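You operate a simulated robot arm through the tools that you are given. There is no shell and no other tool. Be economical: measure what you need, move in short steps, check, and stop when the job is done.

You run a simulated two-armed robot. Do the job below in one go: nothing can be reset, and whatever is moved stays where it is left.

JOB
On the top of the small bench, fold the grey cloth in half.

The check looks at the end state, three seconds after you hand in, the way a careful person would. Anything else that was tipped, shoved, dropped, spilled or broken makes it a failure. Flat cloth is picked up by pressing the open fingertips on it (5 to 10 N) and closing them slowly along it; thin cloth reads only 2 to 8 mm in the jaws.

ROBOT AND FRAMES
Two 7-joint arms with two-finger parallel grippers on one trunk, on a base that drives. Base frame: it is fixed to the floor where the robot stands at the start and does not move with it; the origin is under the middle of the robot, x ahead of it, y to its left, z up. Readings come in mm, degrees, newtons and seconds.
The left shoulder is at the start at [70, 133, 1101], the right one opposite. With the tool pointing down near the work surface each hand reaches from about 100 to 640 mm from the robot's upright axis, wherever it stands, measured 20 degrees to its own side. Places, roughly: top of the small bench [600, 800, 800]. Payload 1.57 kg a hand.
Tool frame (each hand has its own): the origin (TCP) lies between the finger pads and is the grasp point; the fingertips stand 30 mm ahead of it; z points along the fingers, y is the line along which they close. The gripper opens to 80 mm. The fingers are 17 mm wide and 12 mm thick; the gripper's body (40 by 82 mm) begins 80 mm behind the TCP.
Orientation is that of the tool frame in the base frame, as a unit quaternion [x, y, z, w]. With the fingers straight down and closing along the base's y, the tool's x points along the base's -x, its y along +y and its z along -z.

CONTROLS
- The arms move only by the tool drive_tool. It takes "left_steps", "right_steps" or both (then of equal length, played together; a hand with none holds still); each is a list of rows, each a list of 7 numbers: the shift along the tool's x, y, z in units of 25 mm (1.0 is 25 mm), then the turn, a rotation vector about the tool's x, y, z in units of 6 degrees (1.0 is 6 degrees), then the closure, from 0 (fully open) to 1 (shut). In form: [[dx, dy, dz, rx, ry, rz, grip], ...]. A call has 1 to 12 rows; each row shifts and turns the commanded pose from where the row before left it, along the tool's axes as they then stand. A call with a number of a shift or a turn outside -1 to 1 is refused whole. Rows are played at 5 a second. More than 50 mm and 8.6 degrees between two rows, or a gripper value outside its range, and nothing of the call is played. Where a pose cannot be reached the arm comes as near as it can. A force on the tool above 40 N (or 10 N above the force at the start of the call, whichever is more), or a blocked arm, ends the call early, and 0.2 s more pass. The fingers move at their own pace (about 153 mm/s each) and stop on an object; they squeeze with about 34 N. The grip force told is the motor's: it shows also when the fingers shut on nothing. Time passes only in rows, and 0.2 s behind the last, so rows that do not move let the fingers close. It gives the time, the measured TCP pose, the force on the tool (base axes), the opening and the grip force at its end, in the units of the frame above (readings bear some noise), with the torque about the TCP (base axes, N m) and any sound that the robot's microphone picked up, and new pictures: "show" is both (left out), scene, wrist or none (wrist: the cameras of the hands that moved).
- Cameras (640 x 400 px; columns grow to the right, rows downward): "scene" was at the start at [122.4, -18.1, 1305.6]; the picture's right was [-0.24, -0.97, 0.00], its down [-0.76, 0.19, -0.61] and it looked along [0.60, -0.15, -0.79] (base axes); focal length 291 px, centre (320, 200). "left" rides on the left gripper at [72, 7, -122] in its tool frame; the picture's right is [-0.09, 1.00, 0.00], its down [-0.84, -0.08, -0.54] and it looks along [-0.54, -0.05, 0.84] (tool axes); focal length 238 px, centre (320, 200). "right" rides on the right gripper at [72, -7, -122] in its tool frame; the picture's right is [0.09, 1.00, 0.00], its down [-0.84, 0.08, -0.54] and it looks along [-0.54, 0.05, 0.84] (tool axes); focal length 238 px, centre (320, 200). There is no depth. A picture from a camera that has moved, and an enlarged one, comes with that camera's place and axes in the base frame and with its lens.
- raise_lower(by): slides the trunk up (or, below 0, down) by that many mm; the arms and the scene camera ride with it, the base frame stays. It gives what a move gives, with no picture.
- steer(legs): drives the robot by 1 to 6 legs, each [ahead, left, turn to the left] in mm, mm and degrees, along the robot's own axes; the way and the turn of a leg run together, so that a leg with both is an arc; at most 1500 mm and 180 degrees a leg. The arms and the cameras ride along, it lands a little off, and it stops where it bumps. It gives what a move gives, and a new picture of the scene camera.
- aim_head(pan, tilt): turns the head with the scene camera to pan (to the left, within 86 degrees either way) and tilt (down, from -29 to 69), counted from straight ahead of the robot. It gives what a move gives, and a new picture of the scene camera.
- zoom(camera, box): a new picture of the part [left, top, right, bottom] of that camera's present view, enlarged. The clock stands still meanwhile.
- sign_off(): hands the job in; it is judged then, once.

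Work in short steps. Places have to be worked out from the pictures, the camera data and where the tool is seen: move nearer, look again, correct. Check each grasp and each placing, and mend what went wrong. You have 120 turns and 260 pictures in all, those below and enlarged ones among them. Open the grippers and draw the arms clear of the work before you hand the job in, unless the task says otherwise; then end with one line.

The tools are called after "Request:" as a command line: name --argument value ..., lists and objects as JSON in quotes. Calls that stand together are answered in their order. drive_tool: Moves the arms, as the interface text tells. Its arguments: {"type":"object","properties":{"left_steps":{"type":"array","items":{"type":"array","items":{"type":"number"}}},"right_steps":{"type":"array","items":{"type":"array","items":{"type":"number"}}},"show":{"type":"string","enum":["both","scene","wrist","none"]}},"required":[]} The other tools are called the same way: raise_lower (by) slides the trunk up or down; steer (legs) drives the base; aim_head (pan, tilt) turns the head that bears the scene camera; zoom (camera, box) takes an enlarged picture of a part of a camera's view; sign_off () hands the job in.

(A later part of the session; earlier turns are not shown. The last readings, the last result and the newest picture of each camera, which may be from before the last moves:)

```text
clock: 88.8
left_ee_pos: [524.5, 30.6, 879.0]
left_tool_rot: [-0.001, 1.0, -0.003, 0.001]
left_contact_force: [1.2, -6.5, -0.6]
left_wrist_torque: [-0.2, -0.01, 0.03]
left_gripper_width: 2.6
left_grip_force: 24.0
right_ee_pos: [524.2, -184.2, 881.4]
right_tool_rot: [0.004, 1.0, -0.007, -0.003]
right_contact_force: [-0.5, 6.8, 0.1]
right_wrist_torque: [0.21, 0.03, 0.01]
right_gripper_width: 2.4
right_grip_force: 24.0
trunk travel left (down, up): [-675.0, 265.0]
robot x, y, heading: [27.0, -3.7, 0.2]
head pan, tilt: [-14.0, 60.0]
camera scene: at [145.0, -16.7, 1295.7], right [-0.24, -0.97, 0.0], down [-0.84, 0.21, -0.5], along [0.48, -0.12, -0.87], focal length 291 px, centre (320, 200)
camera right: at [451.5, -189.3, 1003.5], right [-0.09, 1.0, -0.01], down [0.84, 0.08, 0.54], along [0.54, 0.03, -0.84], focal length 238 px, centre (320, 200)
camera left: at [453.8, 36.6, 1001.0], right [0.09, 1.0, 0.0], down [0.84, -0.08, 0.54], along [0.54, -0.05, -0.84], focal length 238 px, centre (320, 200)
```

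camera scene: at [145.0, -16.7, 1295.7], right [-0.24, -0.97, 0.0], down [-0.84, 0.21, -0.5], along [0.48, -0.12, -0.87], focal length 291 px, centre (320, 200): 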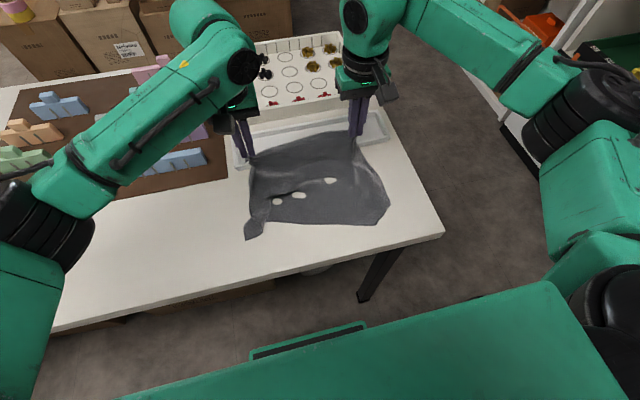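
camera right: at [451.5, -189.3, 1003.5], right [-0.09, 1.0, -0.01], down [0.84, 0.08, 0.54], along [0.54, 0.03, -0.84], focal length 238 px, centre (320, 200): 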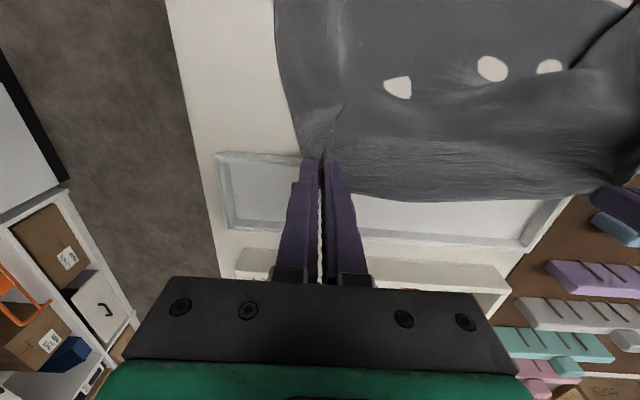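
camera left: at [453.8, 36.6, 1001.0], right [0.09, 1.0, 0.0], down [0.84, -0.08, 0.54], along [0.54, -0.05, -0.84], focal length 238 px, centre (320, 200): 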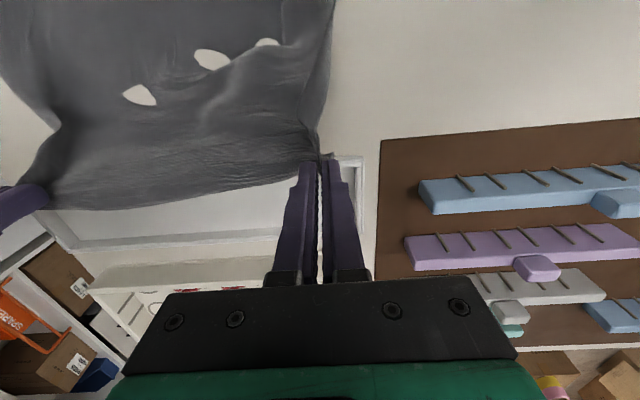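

The near edge dragged forward, leaving slack. Better reverse: hang it, touch the bottom edge down near x≈520, and pull the hands toward the robot so the cloth is dragged flat; then fold forward without regripping. Lift first.

Request:
drive_tool --left_steps '[[0.2, 0.1, -0.8, 0, 0, 0, 1], [0.1, 0, -0.9, 0, 0, 0, 1], [0, 0, -0.9, 0, 0, 0, 1], [0, 0, -0.9, 0, 0, 0, 1], [0, 0, -0.9, 0, 0, 0, 1], [0, 0, -0.9, 0, 0, 0, 1], [0, 0, -0.9, 0, 0, 0, 1], [-0.3, 0, -0.8, 0, 0, 0, 1], [-0.3, 0, -0.5, 0, 0, 0, 1], [-0.3, 0, 0, 0, 0, 0, 1], [0, 0, 0, 0, 0, 0, 1], [0, 0, 0, 0, 0, 0, 1]]' --right_steps '[[0.2, 0, -0.8, 0, 0, 0, 1], [0.1, 0, -0.9, 0, 0, 0, 1], [0, 0, -0.9, 0, 0, 0, 1], [0, 0, -0.9, 0, 0, 0, 1], [0, 0, -0.9, 0, 0, 0, 1], [0, 0, -0.9, 0, 0, 0, 1], [0, 0, -0.9, 0, 0, 0, 1], [-0.3, 0, -0.8, 0, 0, 0, 1], [-0.3, 0, -0.5, 0, 0, 0, 1], [-0.3, 0, 0, 0, 0, 0, 1], [0, 0, 0, 0, 0, 0, 1], [0, 0, 0, 0, 0, 0, 1]]' --show "scene"

Request:
zoom --camera "scene" --box '[200, 60, 440, 240]'

```text
clock: 91.4
left_ee_pos: [538.4, 33.8, 1067.8]
left_tool_rot: [0.0, 1.0, -0.002, 0.001]
left_contact_force: [-0.3, -7.5, 0.5]
left_wrist_torque: [-0.25, -0.04, 0.04]
left_gripper_width: 2.3
left_grip_force: 23.6
right_ee_pos: [539.2, -181.3, 1069.4]
right_tool_rot: [0.004, 1.0, -0.008, -0.002]
right_contact_force: [-0.7, 6.8, 0.9]
right_wrist_torque: [0.27, 0.02, 0.05]
right_gripper_width: 2.8
right_grip_force: 23.5
trunk travel left (down, up): [-675.0, 265.0]
robot x, y, heading: [32.7, -2.0, -0.1]
head pan, tilt: [-14.0, 60.0]
camera scene: at [144.2, -16.5, 1295.8], right [-0.24, -0.97, 0.0], down [-0.84, 0.21, -0.5], along [0.48, -0.12, -0.87], focal length 291 px, centre (320, 200)
```

scene: 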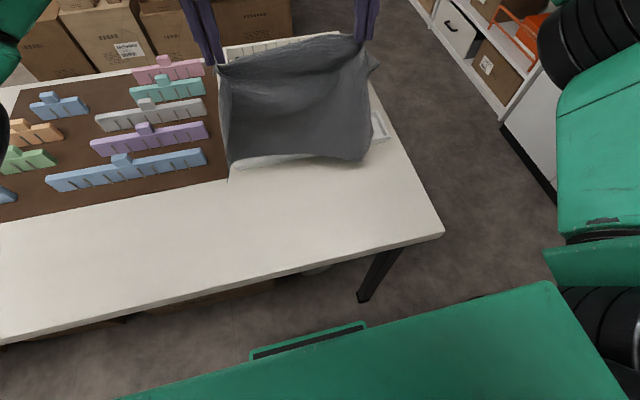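

```text
2.22 times, centred on (320, 150) of scene
camera zoom: at [144.2, -16.5, 1295.8], right [-0.24, -0.97, 0.0], down [-0.84, 0.21, -0.5], along [0.48, -0.12, -0.87], focal length 647 px, centre (320, 311)
```

zoom: 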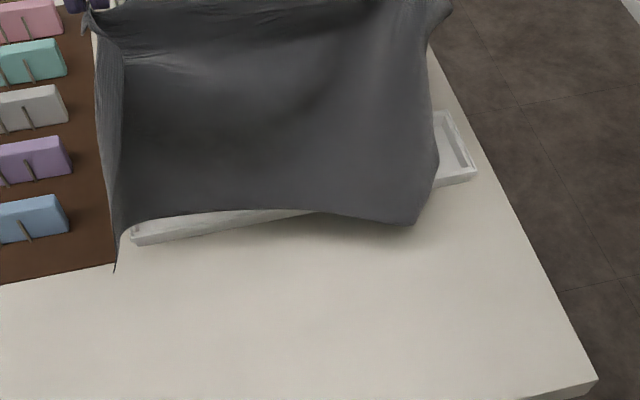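

The cloth hangs nicely with its bottom near x≈490. I lower it and sweep the hands toward the robot to lay it down toward me.

Request:
drive_tool --left_steps '[[0, 0, 0.9, 0, 0, 0, 1], [0, 0, 0.9, 0, 0, 0, 1], [0.86, 0, 0.24, 0, 0, 0, 1], [0.86, 0, 0.24, 0, 0, 0, 1], [0.86, 0, 0.24, 0, 0, 0, 1], [0.86, 0, 0.24, 0, 0, 0, 1], [0.86, 0, 0.24, 0, 0, 0, 1], [0.8, 0, 0.53, 0, 0, 0, 1], [0.8, 0, 0.53, 0, 0, 0, 1], [0.8, 0, 0.53, 0, 0, 0, 1], [0.8, 0, 0.8, 0, 0, 0, 1], [0.8, 0, 0.8, 0, 0, 0, 1]]' --right_steps '[[0, 0, 0.9, 0, 0, 0, 1], [0, 0, 0.9, 0, 0, 0, 1], [0.86, 0, 0.24, 0, 0, 0, 1], [0.86, 0, 0.24, 0, 0, 0, 1], [0.86, 0, 0.24, 0, 0, 0, 1], [0.86, 0, 0.24, 0, 0, 0, 1], [0.86, 0, 0.24, 0, 0, 0, 1], [0.8, 0, 0.53, 0, 0, 0, 1], [0.8, 0, 0.53, 0, 0, 0, 1], [0.8, 0, 0.53, 0, 0, 0, 1], [0.8, 0, 0.8, 0, 0, 0, 1], [0.8, 0, 0.8, 0, 0, 0, 1]]' --show "both"

```text
clock: 94.0
left_ee_pos: [329.4, 35.5, 913.5]
left_tool_rot: [0.0, 1.0, -0.003, 0.002]
left_contact_force: [0.5, -11.8, -0.3]
left_wrist_torque: [-0.43, -0.05, 0.09]
left_gripper_width: 2.9
left_grip_force: 23.7
right_ee_pos: [331.9, -182.7, 913.9]
right_tool_rot: [0.003, 1.0, -0.008, 0.0]
right_contact_force: [-1.5, 12.9, -0.1]
right_wrist_torque: [0.43, 0.05, 0.1]
right_gripper_width: 2.3
right_grip_force: 23.5
trunk travel left (down, up): [-675.0, 265.0]
robot x, y, heading: [28.6, -0.4, -0.1]
head pan, tilt: [-14.0, 60.0]
camera scene: at [142.8, -16.4, 1296.0], right [-0.24, -0.97, 0.0], down [-0.84, 0.21, -0.5], along [0.49, -0.12, -0.87], focal length 291 px, centre (320, 200)
camera right: at [259.7, -187.4, 1035.5], right [-0.09, 1.0, -0.01], down [0.84, 0.08, 0.54], along [0.54, 0.04, -0.84], focal length 238 px, centre (320, 200)
camera left: at [257.8, 41.8, 1033.9], right [0.09, 1.0, -0.01], down [0.83, -0.07, 0.55], along [0.54, -0.05, -0.84], focal length 238 px, centre (320, 200)
```

scene: 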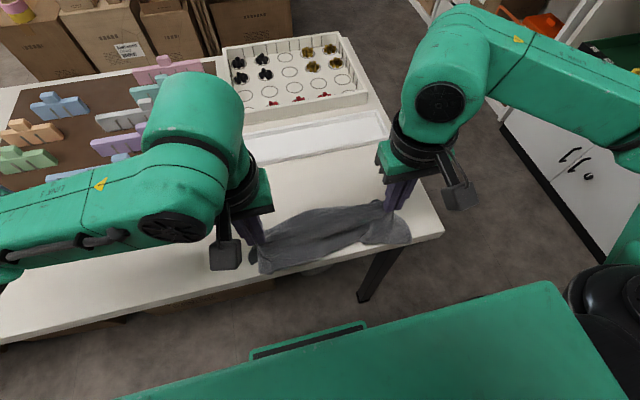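
right: 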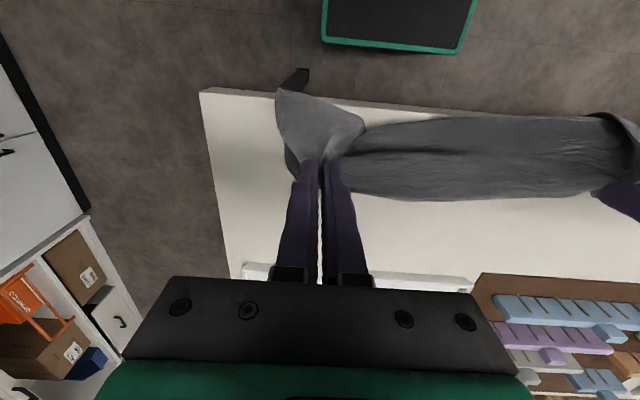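
left: 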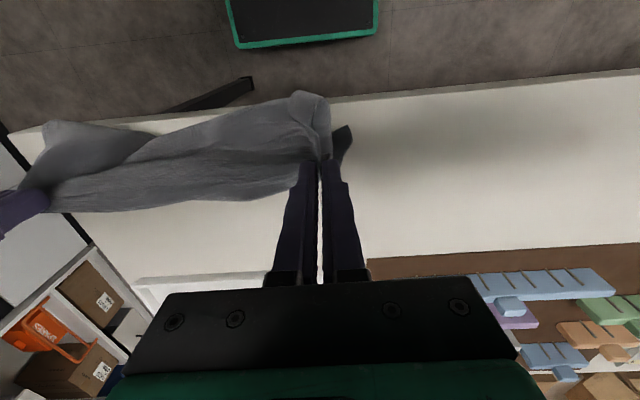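

The bottom edge slid along, so the cloth is now bunched under the hands at x≈320. From here I sweep the hands forward low, so it trails out flat behind them toward the robot side.

Request:
drive_tool --left_steps '[[-0.7, -0.1, 0.1, 0, 0, 0, 1], [-0.9, 0, 0.2, 0, 0, 0, 1], [-0.9, 0, 0.2, 0, 0, 0, 1], [-0.9, 0, 0.3, 0, 0, 0, 1], [-0.9, 0, 0.4, 0, 0, 0, 1], [-0.9, 0, 0.5, 0, 0, 0, 1], [-0.9, 0, 0.5, 0, 0, 0, 1], [-0.9, 0, 0.5, 0, 0, 0, 1], [-0.8, 0, 0.4, 0, 0, 0, 1], [0, 0, 0.2, 0, 0, 0, 1]]' --right_steps '[[-0.7, 0, 0.1, 0, 0, 0, 1], [-0.9, 0, 0.2, 0, 0, 0, 1], [-0.9, 0, 0.2, 0, 0, 0, 1], [-0.9, 0, 0.3, 0, 0, 0, 1], [-0.9, 0, 0.4, 0, 0, 0, 1], [-0.9, 0, 0.5, 0, 0, 0, 1], [-0.9, 0, 0.5, 0, 0, 0, 1], [-0.9, 0, 0.5, 0, 0, 0, 1], [-0.8, 0, 0.4, 0, 0, 0, 1], [0, 0, 0.2, 0, 0, 0, 1]]' --show "scene"

Request:
zoom --camera "scene" --box '[200, 90, 440, 290]'

```text
clock: 96.2
left_ee_pos: [527.9, 30.6, 831.5]
left_tool_rot: [0.0, 1.0, -0.003, 0.001]
left_contact_force: [0.3, -8.2, 0.4]
left_wrist_torque: [-0.31, -0.02, 0.03]
left_gripper_width: 2.7
left_grip_force: 23.7
right_ee_pos: [525.9, -185.5, 831.5]
right_tool_rot: [0.003, 1.0, -0.006, -0.001]
right_contact_force: [-1.4, 8.5, -0.9]
right_wrist_torque: [0.27, 0.0, 0.05]
right_gripper_width: 2.4
right_grip_force: 23.5
trunk travel left (down, up): [-675.0, 265.0]
robot x, y, heading: [35.1, -1.4, -0.2]
head pan, tilt: [-14.0, 60.0]
camera scene: at [143.6, -16.5, 1295.9], right [-0.24, -0.97, 0.0], down [-0.84, 0.21, -0.5], along [0.49, -0.12, -0.87], focal length 291 px, centre (320, 200)
```

scene: 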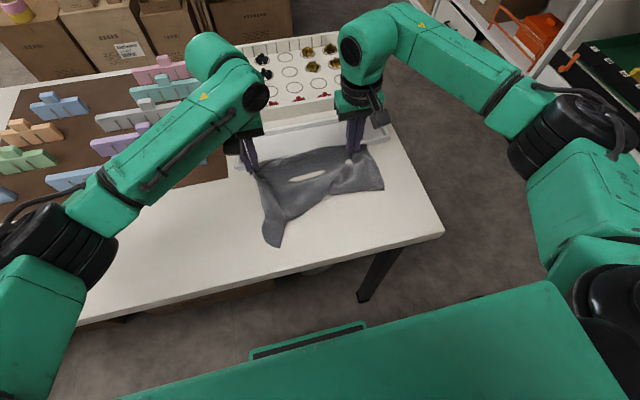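

```text
2.00 times, centred on (320, 190) of scene
camera zoom: at [143.6, -16.5, 1295.9], right [-0.24, -0.97, 0.0], down [-0.84, 0.21, -0.5], along [0.49, -0.12, -0.87], focal length 583 px, centre (320, 220)
```

zoom: 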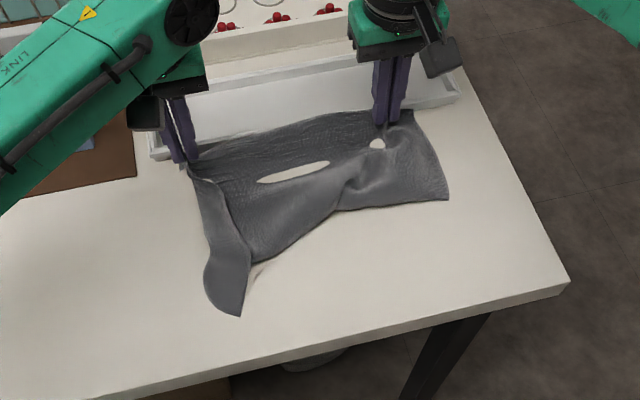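

That crumpled it. Both grips still hold, so I lift it again to hang and go back to x≈365 high, to lay it as in the best earlier try but with more slack.

Request:
drive_tool --left_steps '[[0.1, 0, -0.95, 0, 0, 0, 1], [0.2, 0, -0.95, 0, 0, 0, 1], [0.4, 0, -0.95, 0, 0, 0, 1], [0.6, 0, -0.95, 0, 0, 0, 1], [0.7, 0, -0.95, 0, 0, 0, 1], [0.8, 0, -0.95, 0, 0, 0, 1], [0.8, 0, -0.95, 0, 0, 0, 1], [0.8, 0, -0.95, 0, 0, 0, 1], [0.8, 0, -0.95, 0, 0, 0, 1], [0.8, 0, -0.5, 0, 0, 0, 1], [0.5, 0, 0, 0, 0, 0, 1], [0, 0, 0, 0, 0, 0, 1]]' --right_steps '[[0.1, 0, -0.95, 0, 0, 0, 1], [0.2, 0, -0.95, 0, 0, 0, 1], [0.4, 0, -0.95, 0, 0, 0, 1], [0.6, 0, -0.95, 0, 0, 0, 1], [0.7, 0, -0.95, 0, 0, 0, 1], [0.8, 0, -0.95, 0, 0, 0, 1], [0.8, 0, -0.95, 0, 0, 0, 1], [0.8, 0, -0.95, 0, 0, 0, 1], [0.8, 0, -0.95, 0, 0, 0, 1], [0.8, 0, -0.5, 0, 0, 0, 1], [0.5, 0, 0, 0, 0, 0, 1], [0, 0, 0, 0, 0, 0, 1]]' --show "none"

Request:
drive_tool --left_steps '[[0, 0, 0, 0, 0, 0, 1], [0, 0, 0, 0, 0, 0, 1], [0, 0, 0, 0, 0, 0, 1], [0, 0, 0, 0, 0, 0, 1], [0, 0, 0, 0, 0, 0, 1]]' --show "scene"

```text
clock: 98.8
left_ee_pos: [364.3, 33.0, 1056.6]
left_tool_rot: [0.0, 1.0, -0.003, 0.0]
left_contact_force: [0.1, -2.2, 0.1]
left_wrist_torque: [-0.11, -0.03, 0.01]
left_gripper_width: 2.6
left_grip_force: 24.0
right_ee_pos: [363.8, -179.8, 1060.8]
right_tool_rot: [0.004, 1.0, -0.007, -0.002]
right_contact_force: [0.3, 2.0, -0.2]
right_wrist_torque: [0.05, 0.0, 0.01]
right_gripper_width: 2.3
right_grip_force: 23.7
trunk travel left (down, up): [-675.0, 265.0]
robot x, y, heading: [26.3, -1.8, -0.2]
head pan, tilt: [-14.0, 60.0]
```

```text
clock: 100.0
left_ee_pos: [364.1, 31.0, 1056.8]
left_tool_rot: [0.0, 1.0, -0.002, 0.001]
left_contact_force: [0.3, -2.7, 0.4]
left_wrist_torque: [-0.09, -0.03, 0.0]
left_gripper_width: 2.7
left_grip_force: 23.7
right_ee_pos: [364.4, -179.7, 1060.3]
right_tool_rot: [0.003, 1.0, -0.006, -0.002]
right_contact_force: [-0.8, 2.3, 0.0]
right_wrist_torque: [0.06, 0.03, 0.01]
right_gripper_width: 2.2
right_grip_force: 24.1
trunk travel left (down, up): [-675.0, 265.0]
robot x, y, heading: [30.2, -0.1, -0.2]
head pan, tilt: [-14.0, 60.0]
camera scene: at [144.2, -16.5, 1295.8], right [-0.24, -0.97, 0.0], down [-0.84, 0.21, -0.5], along [0.48, -0.12, -0.87], focal length 291 px, centre (320, 200)
```

scene: 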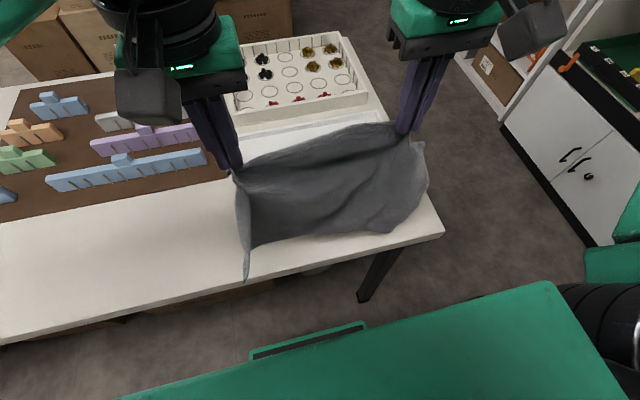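

Hanging well with some billow. Lower it with the slacker arc.

Request:
drive_tool --left_steps '[[-0.11, 0, 0.72, 0, 0, 0, 1], [-0.11, 0, 0.72, 0, 0, 0, 1], [-0.11, 0, 0.72, 0, 0, 0, 1], [-0.11, 0, 0.72, 0, 0, 0, 1], [-0.6, 0, 0.33, 0, 0, 0, 1], [-0.6, 0, 0.33, 0, 0, 0, 1], [-0.6, 0, 0.33, 0, 0, 0, 1], [-0.7, 0, 0.7, 0, 0, 0, 1], [-0.7, 0, 0.7, 0, 0, 0, 1], [-0.5, 0, 0.7, 0, 0, 0, 1], [-0.5, 0, 0.7, 0, 0, 0, 1], [0, 0, 0, 0, 0, 0, 1]]' --right_steps '[[-0.11, 0, 0.74, 0, 0, 0, 1], [-0.11, 0, 0.74, 0, 0, 0, 1], [-0.11, 0, 0.74, 0, 0, 0, 1], [-0.11, 0, 0.74, 0, 0, 0, 1], [-0.6, 0, 0.33, 0, 0, 0, 1], [-0.6, 0, 0.33, 0, 0, 0, 1], [-0.6, 0, 0.33, 0, 0, 0, 1], [-0.7, 0, 0.7, 0, 0, 0, 1], [-0.7, 0, 0.7, 0, 0, 0, 1], [-0.5, 0, 0.7, 0, 0, 0, 1], [-0.5, 0, 0.7, 0, 0, 0, 1], [0, 0, 0, 0, 0, 0, 1]]' --show "scene"

Request:
zoom --camera "scene" --box '[200, 110, 440, 290]'

```text
clock: 102.6
left_ee_pos: [480.1, 32.2, 889.9]
left_tool_rot: [0.0, 1.0, -0.003, 0.001]
left_contact_force: [0.7, -6.4, -0.1]
left_wrist_torque: [-0.22, -0.04, 0.03]
left_gripper_width: 2.6
left_grip_force: 23.7
right_ee_pos: [482.3, -183.9, 889.9]
right_tool_rot: [0.004, 1.0, -0.007, -0.002]
right_contact_force: [0.4, 6.8, -0.1]
right_wrist_torque: [0.18, -0.02, 0.03]
right_gripper_width: 2.3
right_grip_force: 23.6
trunk travel left (down, up): [-675.0, 265.0]
robot x, y, heading: [27.7, 2.5, -0.2]
head pan, tilt: [-14.0, 60.0]
camera scene: at [143.4, -16.4, 1295.9], right [-0.24, -0.97, 0.0], down [-0.84, 0.21, -0.5], along [0.49, -0.12, -0.87], focal length 291 px, centre (320, 200)
```

scene: 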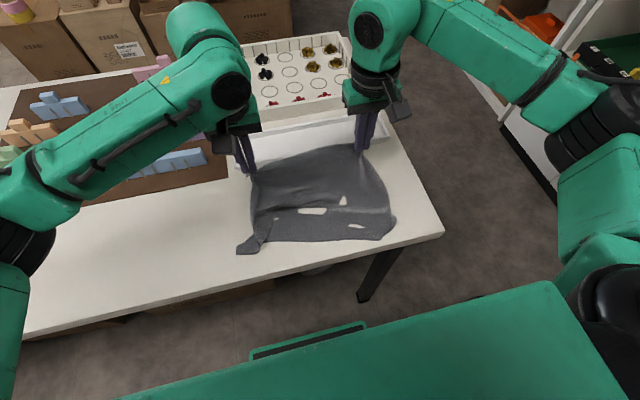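

```text
2.22 times, centred on (320, 200) of scene
camera zoom: at [143.4, -16.4, 1295.9], right [-0.24, -0.97, 0.0], down [-0.84, 0.21, -0.5], along [0.49, -0.12, -0.87], focal length 647 px, centre (320, 200)
```

zoom: 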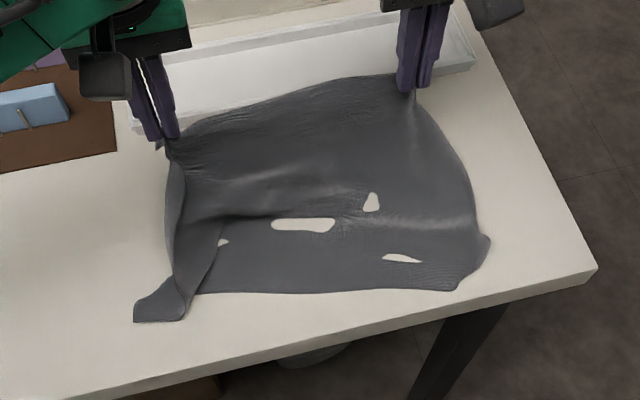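

Good: the near edge lies straight at x≈345, only the left strip is curled. I lay the far edge down to x≈522 at table height.

Request:
drive_tool --left_steps '[[-0.4, 0, 0.6, 0, 0, 0, 1], [-0.4, 0, 0.6, 0, 0, 0, 1], [-0.4, 0, 0.6, 0, 0, 0, 1], [-0.3, 0, 0.5, 0, 0, 0, 1], [-0.2, 0, 0.4, 0, 0, 0, 1], [0, 0, 0.1, 0, 0, 0, 1], [0, 0, 0, 0, 0, 0, 1]]' --right_steps '[[-0.4, 0, 0.6, 0, 0, 0, 1], [-0.4, 0, 0.6, 0, 0, 0, 1], [-0.4, 0, 0.6, 0, 0, 0, 1], [-0.3, 0, 0.5, 0, 0, 0, 1], [-0.2, 0, 0.4, 0, 0, 0, 1], [0, 0, 0.1, 0, 0, 0, 1], [0, 0, 0, 0, 0, 0, 1]]' --show "scene"

Request:
zoom --camera "scene" --box '[200, 110, 440, 290]'

```text
clock: 104.2
left_ee_pos: [522.3, 30.1, 821.9]
left_tool_rot: [0.001, 1.0, -0.002, 0.002]
left_contact_force: [1.7, -8.6, 3.9]
left_wrist_torque: [-0.31, -0.02, 0.08]
left_gripper_width: 2.7
left_grip_force: 24.3
right_ee_pos: [523.2, -184.6, 820.1]
right_tool_rot: [0.004, 1.0, -0.007, -0.001]
right_contact_force: [0.2, 9.3, 4.4]
right_wrist_torque: [0.27, 0.03, 0.05]
right_gripper_width: 2.6
right_grip_force: 23.6
trunk travel left (down, up): [-675.0, 265.0]
robot x, y, heading: [29.5, -2.3, -0.1]
head pan, tilt: [-14.0, 60.0]
camera scene: at [143.2, -16.4, 1295.9], right [-0.24, -0.97, 0.0], down [-0.84, 0.21, -0.5], along [0.49, -0.12, -0.87], focal length 291 px, centre (320, 200)
```

scene: 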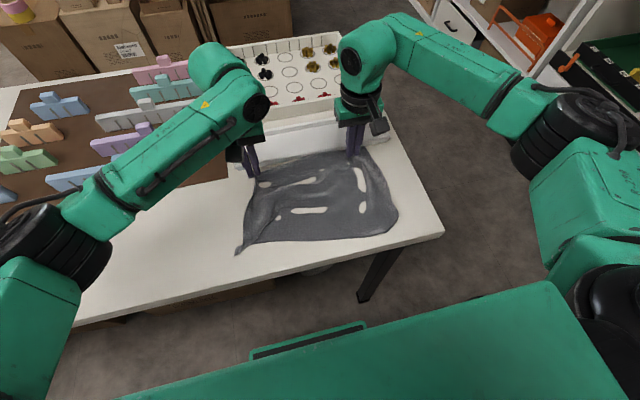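

```text
2.22 times, centred on (320, 200) of scene
camera zoom: at [143.2, -16.4, 1295.9], right [-0.24, -0.97, 0.0], down [-0.84, 0.21, -0.5], along [0.49, -0.12, -0.87], focal length 647 px, centre (320, 200)
```

zoom: 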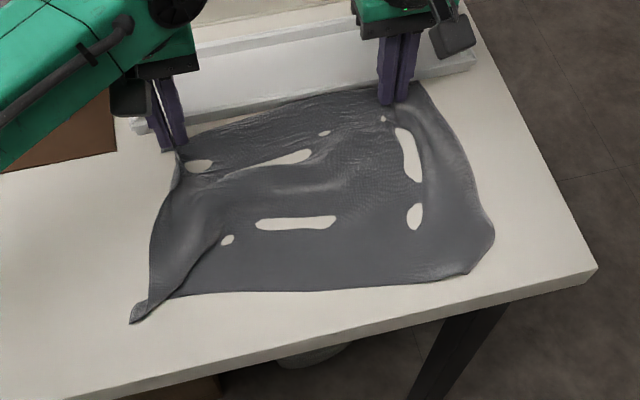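

Nearly flat now. I release both by opening slowly to ~44 mm with light contact, which spreads the gathers back out, then lift off.

Request:
drive_tool --left_steps '[[0, 0, 0.02, 0, 0, 0, 0.9], [0, 0, 0.02, 0, 0, 0, 0.8], [0, 0, 0, 0, 0, 0, 0.7], [0, 0, 0, 0, 0, 0, 0.6], [0, 0, 0, 0, 0, 0, 0.5], [0, 0, 0, 0, 0, 0, 0.4], [0, 0, -0.4, 0, 0, 0, 0.4], [0, 0, -0.8, 0, 0, 0, 0.4], [0, 0, -1, 0, 0, 0, 0.4], [0, 0, -1, 0, 0, 0, 0.4]]' --right_steps '[[0, 0, 0.02, 0, 0, 0, 0.9], [0, 0, 0.02, 0, 0, 0, 0.8], [0, 0, 0, 0, 0, 0, 0.7], [0, 0, 0, 0, 0, 0, 0.6], [0, 0, 0, 0, 0, 0, 0.5], [0, 0, 0, 0, 0, 0, 0.4], [0, 0, -0.4, 0, 0, 0, 0.4], [0, 0, -0.8, 0, 0, 0, 0.4], [0, 0, -1, 0, 0, 0, 0.4], [0, 0, -1, 0, 0, 0, 0.4]]' --show "both"

Request:
zoom --camera "scene" --box '[200, 110, 440, 290]'

```text
clock: 106.4
left_ee_pos: [522.2, 33.5, 899.1]
left_tool_rot: [0.0, 1.0, -0.001, 0.002]
left_contact_force: [0.0, 0.0, -0.6]
left_wrist_torque: [-0.02, -0.03, 0.04]
left_gripper_width: 48.2
left_grip_force: 0.0
right_ee_pos: [522.2, -185.0, 898.4]
right_tool_rot: [0.004, 1.0, -0.008, -0.002]
right_contact_force: [0.6, 0.9, -0.9]
right_wrist_torque: [0.0, 0.0, 0.0]
right_gripper_width: 48.3
right_grip_force: 0.1
trunk travel left (down, up): [-675.0, 265.0]
robot x, y, heading: [27.9, 2.1, 0.2]
head pan, tilt: [-14.0, 60.0]
camera scene: at [143.6, -16.4, 1295.8], right [-0.24, -0.97, 0.0], down [-0.84, 0.21, -0.5], along [0.49, -0.12, -0.87], focal length 291 px, centre (320, 200)
camera right: at [450.2, -189.9, 1020.1], right [-0.08, 1.0, -0.01], down [0.84, 0.08, 0.54], along [0.54, 0.03, -0.84], focal length 238 px, centre (320, 200)
camera left: at [451.1, 39.7, 1020.6], right [0.09, 1.0, 0.0], down [0.84, -0.08, 0.54], along [0.54, -0.05, -0.84], focal length 238 px, centre (320, 200)
```

scene: 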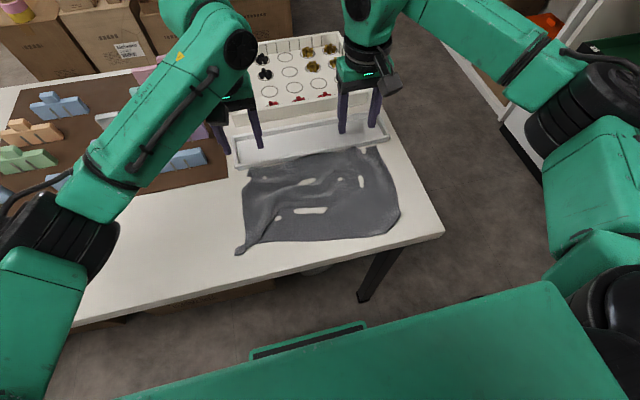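
right: 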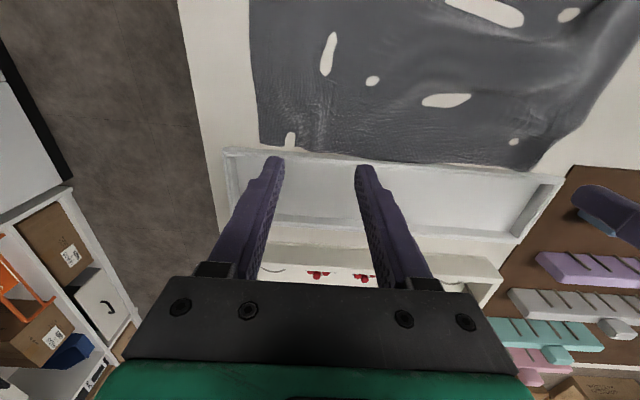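
left: 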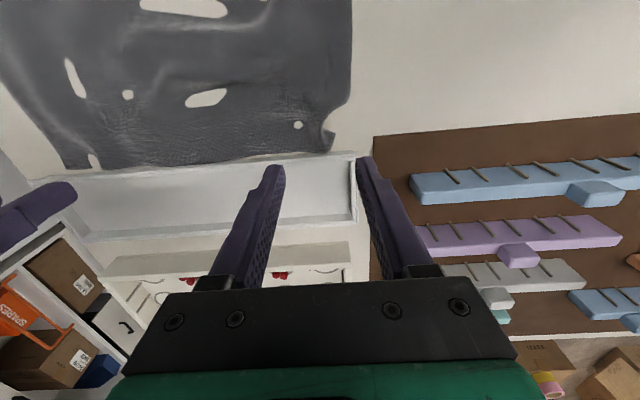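

```text
2.22 times, centred on (320, 200) of scene
camera zoom: at [143.6, -16.4, 1295.8], right [-0.24, -0.97, 0.0], down [-0.84, 0.21, -0.5], along [0.49, -0.12, -0.87], focal length 647 px, centre (320, 200)
```

zoom: 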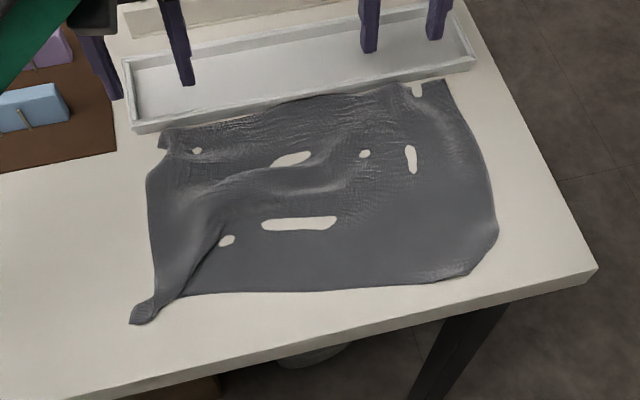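

Released nicely; the cloth lies nearly flat, clear of the tray. Remaining flaw: the twisted near-left corner (~[355,88]) and slightly tucked near-right corner. I bring the left hand over for a close look.

Request:
drive_tool --left_steps '[[0.9, 0.2, 0, 0, 0, 0, 0.4], [0.9, 0.3, 0, 0, 0, 0, 0.4], [0.9, 0.4, 0, 0, 0, 0, 0.4], [0.9, 0.4, 0, 0, 0, 0, 0.4], [0.9, 0.4, 0, 0, 0, 0, 0.4], [0.9, 0.4, 0, 0, 0, 0, 0.4]]' --right_steps '[[0.9, 0, 0, 0, 0, 0, 0.4], [0.9, 0, 0, 0, 0, 0, 0.4], [0.9, 0, 0, 0, 0, 0, 0.4], [0.9, -0.3, 0, 0, 0, 0, 0.4], [0.9, -0.3, 0, 0, 0, 0, 0.4], [0.9, -0.3, 0, 0, 0, 0, 0.4]]' --show "wrist"

Request:
zoom --camera "left" --box '[160, 0, 400, 200]'

Request:
zoom --camera "right" --box '[200, 0, 440, 200]'

```text
clock: 107.8
left_ee_pos: [387.7, 83.8, 901.3]
left_tool_rot: [-0.001, 1.0, -0.003, 0.002]
left_contact_force: [0.2, 0.7, 0.1]
left_wrist_torque: [0.04, -0.01, 0.04]
left_gripper_width: 48.0
left_grip_force: 0.0
right_ee_pos: [385.6, -204.9, 902.0]
right_tool_rot: [0.004, 1.0, -0.008, -0.001]
right_contact_force: [-0.2, 0.5, -0.4]
right_wrist_torque: [-0.04, 0.02, -0.02]
right_gripper_width: 48.1
right_grip_force: 0.0
trunk travel left (down, up): [-675.0, 265.0]
robot x, y, heading: [31.7, -1.2, -0.3]
head pan, tilt: [-14.0, 60.0]
camera right: at [313.8, -209.3, 1022.4], right [-0.08, 1.0, -0.02], down [0.84, 0.08, 0.54], along [0.54, 0.03, -0.84], focal length 238 px, centre (320, 200)
camera left: at [315.8, 89.8, 1022.3], right [0.09, 1.0, 0.0], down [0.83, -0.07, 0.55], along [0.54, -0.05, -0.84], focal length 238 px, centre (320, 200)
```

right: 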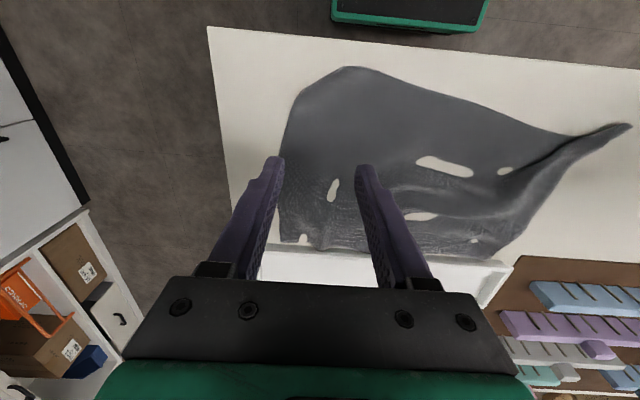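
left: 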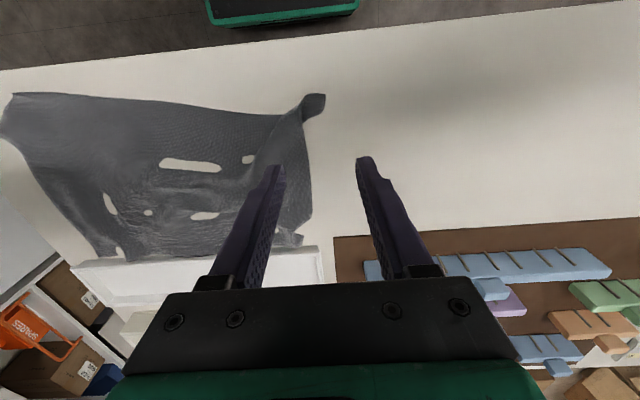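

```text
2.00 times, centred on (280, 100) of left
camera zoom: at [315.8, 89.8, 1022.3], right [0.09, 1.0, 0.0], down [0.83, -0.07, 0.55], along [0.54, -0.05, -0.84], focal length 477 px, centre (400, 400)
```

zoom: 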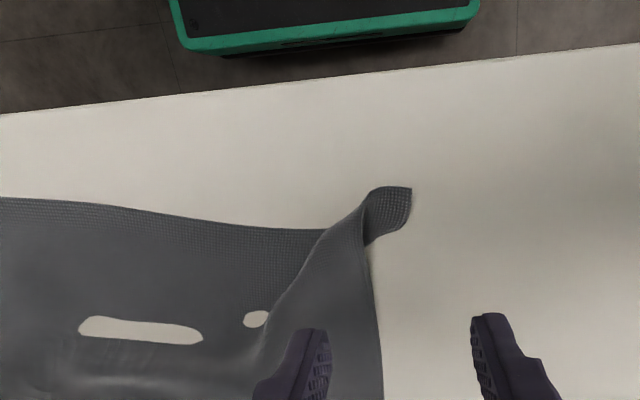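

```text
2.00 times, centred on (320, 100) of right
camera zoom: at [313.8, -209.3, 1022.4], right [-0.08, 1.0, -0.02], down [0.84, 0.08, 0.54], along [0.54, 0.03, -0.84], focal length 477 px, centre (320, 400)
```

zoom: 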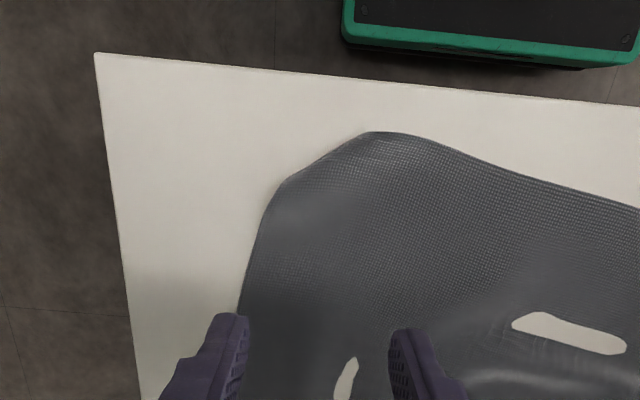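

The near-left corner tip is at ≈[356,90], rolled; the near-right corner is tucked under by ~40 mm. I pinch the rolled left corner with the left hand first.

Request:
drive_tool --left_steps '[[0.6, 0.05, 0.8, 0, 0, 0, 0.4], [0.5, 0.05, 0.8, 0, 0, 0, 0.4], [0, 0, 0.8, 0, 0, 0, 0.4], [0, 0, 0.6, 0, 0, 0, 0.4], [0, 0, 0.3, 0, 0, 0, 0.4], [0, 0, 0, 0, 0, 0, 0.4]]' --show "wrist"

Request:
zoom --camera "left" --box '[230, 80, 430, 205]'

```text
clock: 109.2
left_ee_pos: [361.7, 85.3, 815.7]
left_tool_rot: [0.0, 1.0, -0.001, 0.001]
left_contact_force: [0.6, -0.7, 0.4]
left_wrist_torque: [0.02, 0.01, 0.05]
left_gripper_width: 48.4
left_grip_force: 0.0
right_ee_pos: [388.6, -205.5, 899.3]
right_tool_rot: [0.004, 1.0, -0.007, -0.001]
right_contact_force: [-0.1, -0.4, 0.5]
right_wrist_torque: [-0.01, 0.01, 0.01]
right_gripper_width: 48.0
right_grip_force: 0.0
trunk travel left (down, up): [-675.0, 265.0]
robot x, y, heading: [27.6, -3.1, -0.1]
head pan, tilt: [-14.0, 60.0]
camera left: at [289.9, 91.3, 937.4], right [0.09, 1.0, 0.0], down [0.84, -0.07, 0.54], along [0.54, -0.05, -0.84], focal length 238 px, centre (320, 200)
```

left: 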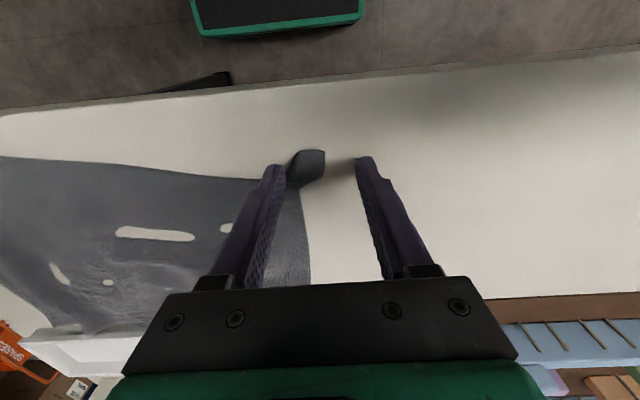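

```text
3.20 times, centred on (330, 142) of left
camera zoom: at [289.9, 91.3, 937.4], right [0.09, 1.0, 0.0], down [0.84, -0.07, 0.54], along [0.54, -0.05, -0.84], focal length 763 px, centre (288, 384)
```

zoom: 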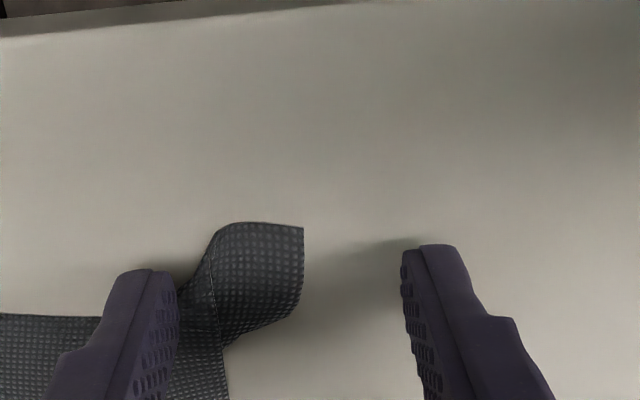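

The corner tab stands between the fingers. Shift 8 mm nearer, touch down, and close on it.

Request:
drive_tool --left_steps '[[0.3, -0.1, 0, 0, 0, 0, 0.4], [0, 0, 0.03, 0, 0, 0, 0.4], [0, 0, 0, 0, 0, 0, 0.5], [0, 0, 0, 0, 0, 0, 0.6], [0, 0, 0, 0, 0, 0, 0.7], [0, 0, 0, 0, 0, 0, 0.8], [0, 0, 0, 0, 0, 0, 0.88], [0, 0, -0.05, 0, 0, 0, 1], [0, 0, -0.05, 0, 0, 0, 1], [0, 0, 0, 0, 0, 0, 1]]' --show "none"

Request:
zoom --camera "left" --box '[230, 80, 430, 205]'

```text
clock: 111.4
left_ee_pos: [353.9, 83.0, 818.4]
left_tool_rot: [0.0, 1.0, -0.003, 0.002]
left_contact_force: [0.1, 0.6, 1.3]
left_wrist_torque: [0.03, 0.01, 0.01]
left_gripper_width: 0.1
left_grip_force: 21.6
right_ee_pos: [387.0, -204.3, 900.2]
right_tool_rot: [0.004, 1.0, -0.007, -0.002]
right_contact_force: [0.6, 1.1, -0.5]
right_wrist_torque: [0.04, -0.01, 0.03]
right_gripper_width: 48.0
right_grip_force: 0.1
trunk travel left (down, up): [-675.0, 265.0]
robot x, y, heading: [29.5, 1.3, 0.2]
head pan, tilt: [-14.0, 60.0]
```

```text
3.20 times, centred on (330, 142) of left
camera zoom: at [282.1, 89.0, 939.7], right [0.09, 1.0, 0.0], down [0.84, -0.07, 0.54], along [0.54, -0.05, -0.84], focal length 763 px, centre (288, 384)
```

zoom: 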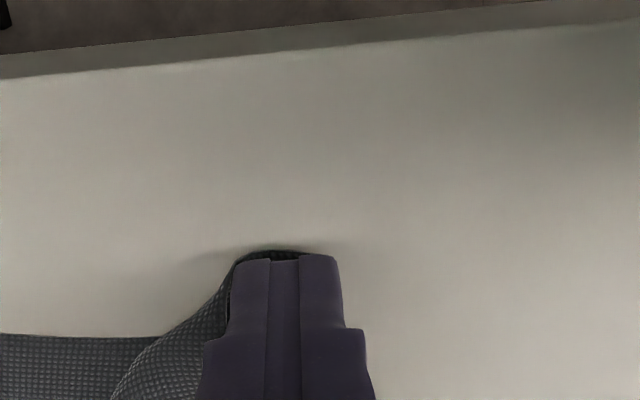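

Not pinched, but the closed tips sit on the tab. I press (~8 N) and drag it outward (near-left) to unroll it.

Request:
drive_tool --left_steps '[[0, 0, 0.06, 0, 0, 0, 1], [0, 0, 0.06, 0, 0, 0, 1], [0, 0, 0.02, 0, 0, 0, 1], [0.2, 0.2, 0, 0, 0, 0, 1], [0.2, 0.2, 0, 0, 0, 0, 1], [0.2, 0.2, 0, 0, 0, 0, 1], [0.2, 0.2, 0, 0, 0, 0, 1], [0.2, 0.2, 0, 0, 0, 0, 1]]' --show "none"

Request:
zoom --camera "left" --box '[160, 60, 430, 240]'

```text
clock: 113.2
left_ee_pos: [334.7, 104.2, 814.4]
left_tool_rot: [0.0, 1.0, -0.002, 0.001]
left_contact_force: [0.0, -0.9, -0.1]
left_wrist_torque: [0.01, 0.04, 0.0]
left_gripper_width: 0.0
left_grip_force: 21.0
left hand out of reach, approached as far as the arm can: row 8
right_ee_pos: [389.6, -204.5, 899.7]
right_tool_rot: [0.003, 1.0, -0.009, -0.003]
right_contact_force: [-1.0, 0.1, 0.3]
right_wrist_torque: [0.0, -0.01, -0.06]
right_gripper_width: 48.1
right_grip_force: 0.0
trunk travel left (down, up): [-675.0, 265.0]
robot x, y, heading: [29.6, 1.5, 0.2]
head pan, tilt: [-14.0, 60.0]
```

```text
2.22 times, centred on (295, 150) of left
camera zoom: at [262.7, 109.5, 935.3], right [0.09, 1.0, 0.0], down [0.84, -0.07, 0.54], along [0.54, -0.05, -0.84], focal length 530 px, centre (376, 311)
```

zoom: 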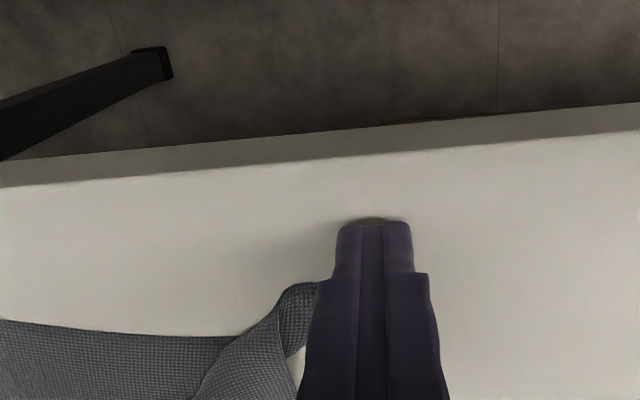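

No contact: the table is lower than the tray floor (~782). Go back over the tab, lower to the table and pinch again.

Request:
drive_tool --left_steps '[[0, 0, -0.8, 0, 0, 0, 1], [-0.4, -0.5, 0, 0, 0, 0, 0.4], [-0.4, -0.4, 0, 0, 0, 0, 0.4], [0, 0, 0.4, 0, 0, 0, 0.4], [0, 0, 0.3, 0, 0, 0, 0.4], [0, 0, 0.15, 0, 0, 0, 0.4], [0, 0, 0, 0, 0, 0, 0.4]]' --show "none"

Request:
zoom --camera "left" --box '[230, 80, 430, 205]'

```text
clock: 114.2
left_ee_pos: [355.5, 77.7, 811.8]
left_tool_rot: [0.0, 1.0, -0.008, 0.011]
left_contact_force: [-3.8, 0.6, 21.7]
left_wrist_torque: [-0.54, -0.04, -0.11]
left_gripper_width: 47.3
left_grip_force: 0.0
left hand out of reach, approached as far as the arm can: row 1
right_ee_pos: [385.8, -204.8, 900.7]
right_tool_rot: [0.003, 1.0, -0.008, -0.002]
right_contact_force: [0.2, 0.1, 0.5]
right_wrist_torque: [0.0, 0.0, 0.01]
right_gripper_width: 48.2
right_grip_force: 0.0
trunk travel left (down, up): [-675.0, 265.0]
robot x, y, heading: [28.4, 2.7, 0.1]
head pan, tilt: [-14.0, 60.0]
stopped in row 5 (left hand): the force on the tool passed its limit at 46 N (the readings are from after the stop); the commanded pose is now the measured one
```

```text
3.20 times, centred on (330, 142) of left
camera zoom: at [282.2, 85.9, 930.8], right [0.09, 1.0, -0.01], down [0.82, -0.07, 0.56], along [0.56, -0.06, -0.83], focal length 763 px, centre (288, 384)
```

zoom: 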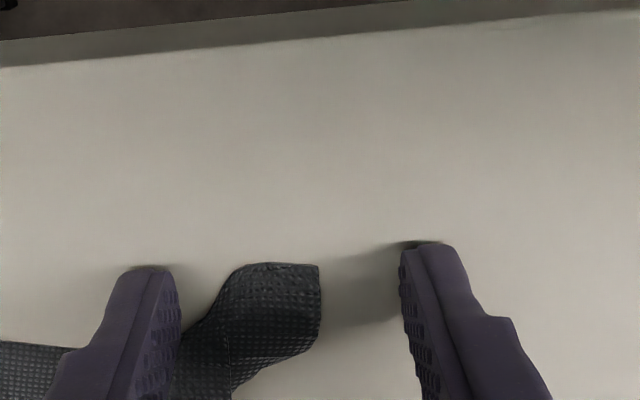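

Contact with the table is firm (22 N); the tab is between the fingers. Ease ~1 mm and close slowly with a small lift at the end.

Request:
drive_tool --left_steps '[[0, 0, -0.03, 0, 0, 0, 0.45], [0, 0, 0, 0, 0, 0, 0.52], [0, 0, 0, 0, 0, 0, 0.6], [0, 0, 0, 0, 0, 0, 0.68], [0, 0, 0, 0, 0, 0, 0.75], [0, 0, 0, 0, 0, 0, 0.82], [0, 0, 0, 0, 0, 0, 0.88], [0, 0, -0.03, 0, 0, 0, 1], [0, 0, -0.03, 0, 0, 0, 1], [0, 0, 0, 0, 0, 0, 1]]' --show "none"

Request:
zoom --camera "left" --box '[230, 80, 430, 205]'

```text
clock: 116.4
left_ee_pos: [353.3, 78.6, 812.1]
left_tool_rot: [0.0, 1.0, -0.006, 0.01]
left_contact_force: [0.4, 0.7, 24.7]
left_wrist_torque: [0.01, -0.22, 0.01]
left_gripper_width: 0.0
left_grip_force: 21.2
right_ee_pos: [386.5, -205.8, 900.5]
right_tool_rot: [0.004, 1.0, -0.008, -0.001]
right_contact_force: [-0.2, 0.5, -0.3]
right_wrist_torque: [-0.02, 0.02, 0.0]
right_gripper_width: 48.0
right_grip_force: 0.1
trunk travel left (down, up): [-675.0, 265.0]
robot x, y, heading: [31.1, -1.3, -0.3]
head pan, tilt: [-14.0, 60.0]
```

```text
3.20 times, centred on (330, 142) of left
camera zoom: at [281.1, 85.2, 932.0], right [0.09, 1.0, -0.01], down [0.83, -0.07, 0.56], along [0.56, -0.06, -0.83], focal length 763 px, centre (288, 384)
```

zoom: 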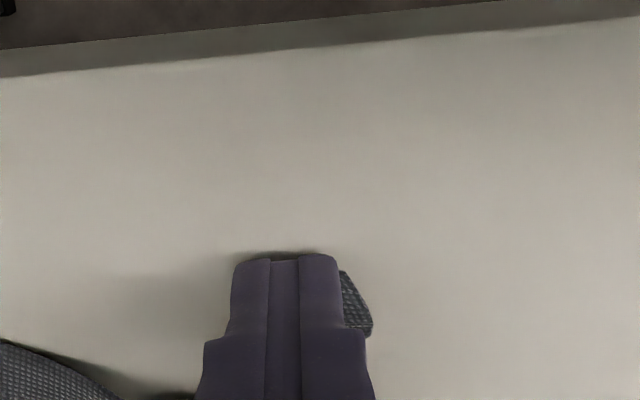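

The tips press the tab at ~25 N. I drag it straight left (+y) ~25 mm to pull the roll out, then look.

Request:
drive_tool --left_steps '[[0.05, 0.2, 0, 0, 0, 0, 1], [0.05, 0.2, 0, 0, 0, 0, 1], [0.05, 0.2, 0, 0, 0, 0, 1], [0.05, 0.2, 0, 0, 0, 0, 1], [0.05, 0.2, 0, 0, 0, 0, 1], [0, 0, 0, 0, 0, 0, 1], [0, 0, -0.8, 0, 0, 0, 1], [-0.5, 0, -1, 0, 0, 0, 1]]' --show "wrist"

Request:
zoom --camera "scene" --box '[200, 110, 440, 290]'

```text
clock: 118.2
left_ee_pos: [360.5, 104.6, 855.7]
left_tool_rot: [-0.002, 1.0, -0.005, 0.007]
left_contact_force: [0.5, -0.1, 0.2]
left_wrist_torque: [0.02, 0.02, -0.04]
left_gripper_width: 0.1
left_grip_force: 21.2
right_ee_pos: [390.0, -204.4, 899.4]
right_tool_rot: [0.004, 1.0, -0.007, -0.002]
right_contact_force: [-0.5, 0.8, 0.4]
right_wrist_torque: [0.0, 0.02, 0.01]
right_gripper_width: 48.1
right_grip_force: 0.0
trunk travel left (down, up): [-675.0, 265.0]
robot x, y, heading: [32.8, -2.0, -0.1]
head pan, tilt: [-14.0, 60.0]
camera left: at [287.7, 111.2, 976.2], right [0.09, 1.0, -0.01], down [0.83, -0.07, 0.55], along [0.55, -0.06, -0.83], focal length 238 px, centre (320, 200)
```

left: 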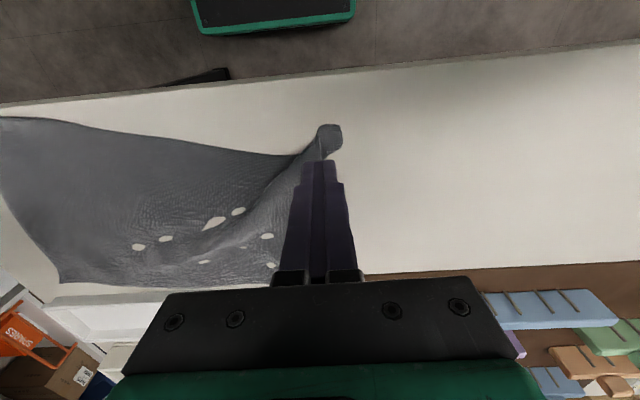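

```text
2.22 times, centred on (320, 200) of scene
camera zoom: at [144.3, -17.0, 1295.6], right [-0.24, -0.97, 0.0], down [-0.84, 0.21, -0.5], along [0.48, -0.12, -0.87], focal length 647 px, centre (320, 200)
```

zoom: 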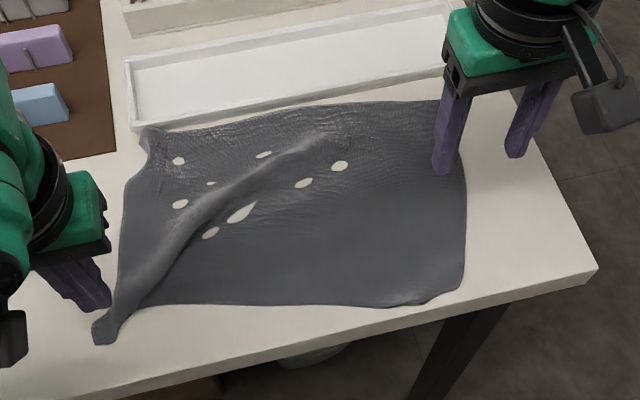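

Pressing at ~25 N drags the cloth well; it even untucked the near-right corner. Now a diagonal ridge remains. I'll anchor with the right tips south of the ridge (~[375,-60]) and drag the far-left side of the ridge outward with the left (~[443,65]). Move above first.

Request:
drive_tool --left_steps '[[-0.66, -0.31, 0, 0, 0, 0, 1], [-0.66, -0.31, 0, 0, 0, 0, 1], [-0.66, -0.31, 0, 0, 0, 0, 1], [-0.66, -0.31, 0.2, 0, 0, 0, 1], [-0.66, -0.31, 0.5, 0, 0, 0, 1], [0, 0, 0.5, 0, 0, 0, 1], [0, 0, 0.3, 0, 0, 0, 1], [0, 0, 0, 0, 0, 0, 1]]' --right_steps '[[0.1, 0.95, 0, 0, 0, 0, 1], [0.1, 0.95, 0.1, 0, 0, 0, 1], [0.1, 0.95, 0.4, 0, 0, 0, 1], [0.1, 0.95, 0.5, 0, 0, 0, 1], [0, 0.95, 0.6, 0, 0, 0, 1], [0, 0.95, 0.6, 0, 0, 0, 1], [0, 0, 0.6, 0, 0, 0, 1], [0, 0, 0.6, 0, 0, 0, 1]]' --show "none"

```text
clock: 120.0
left_ee_pos: [445.8, 64.7, 819.9]
left_tool_rot: [-0.001, 1.0, -0.005, 0.008]
left_contact_force: [-0.3, -1.3, -0.1]
left_wrist_torque: [-0.01, 0.0, 0.0]
left_gripper_width: 0.1
left_grip_force: 21.3
right_ee_pos: [378.6, -62.3, 812.7]
right_tool_rot: [0.004, 1.0, -0.008, -0.003]
right_contact_force: [-0.5, 0.4, -0.2]
right_wrist_torque: [0.01, 0.01, 0.01]
right_gripper_width: 0.2
right_grip_force: 21.0
trunk travel left (down, up): [-675.0, 265.0]
robot x, y, heading: [29.0, -0.3, 0.1]
head pan, tilt: [-14.0, 60.0]
```

Lower left ~7 mm and right ~2 mm to press.

Request:
drive_tool --left_steps '[[0, 0, 0.15, 0, 0, 0, 1], [0, 0, 0.1, 0, 0, 0, 1], [0, 0, 0.06, 0, 0, 0, 1], [0, 0, 0, 0, 0, 0, 1]]' --right_steps '[[0, 0, 0.06, 0, 0, 0, 1], [0, 0, 0.04, 0, 0, 0, 1], [0, 0, 0.02, 0, 0, 0, 1], [0, 0, 0, 0, 0, 0, 1]]' --show "none"

```text
clock: 121.0
left_ee_pos: [444.7, 65.5, 813.2]
left_tool_rot: [0.0, 1.0, -0.006, 0.01]
left_contact_force: [-0.4, -0.2, -0.2]
left_wrist_torque: [0.02, -0.01, -0.02]
left_gripper_width: 0.3
left_grip_force: 21.0
right_ee_pos: [377.8, -63.0, 811.1]
right_tool_rot: [0.003, 1.0, -0.007, 0.0]
right_contact_force: [0.8, 0.3, 18.1]
right_wrist_torque: [0.16, 0.02, -0.07]
right_gripper_width: 0.0
right_grip_force: 21.1
trunk travel left (down, up): [-675.0, 265.0]
robot x, y, heading: [28.9, 0.3, -0.0]
head pan, tilt: [-14.0, 60.0]
```

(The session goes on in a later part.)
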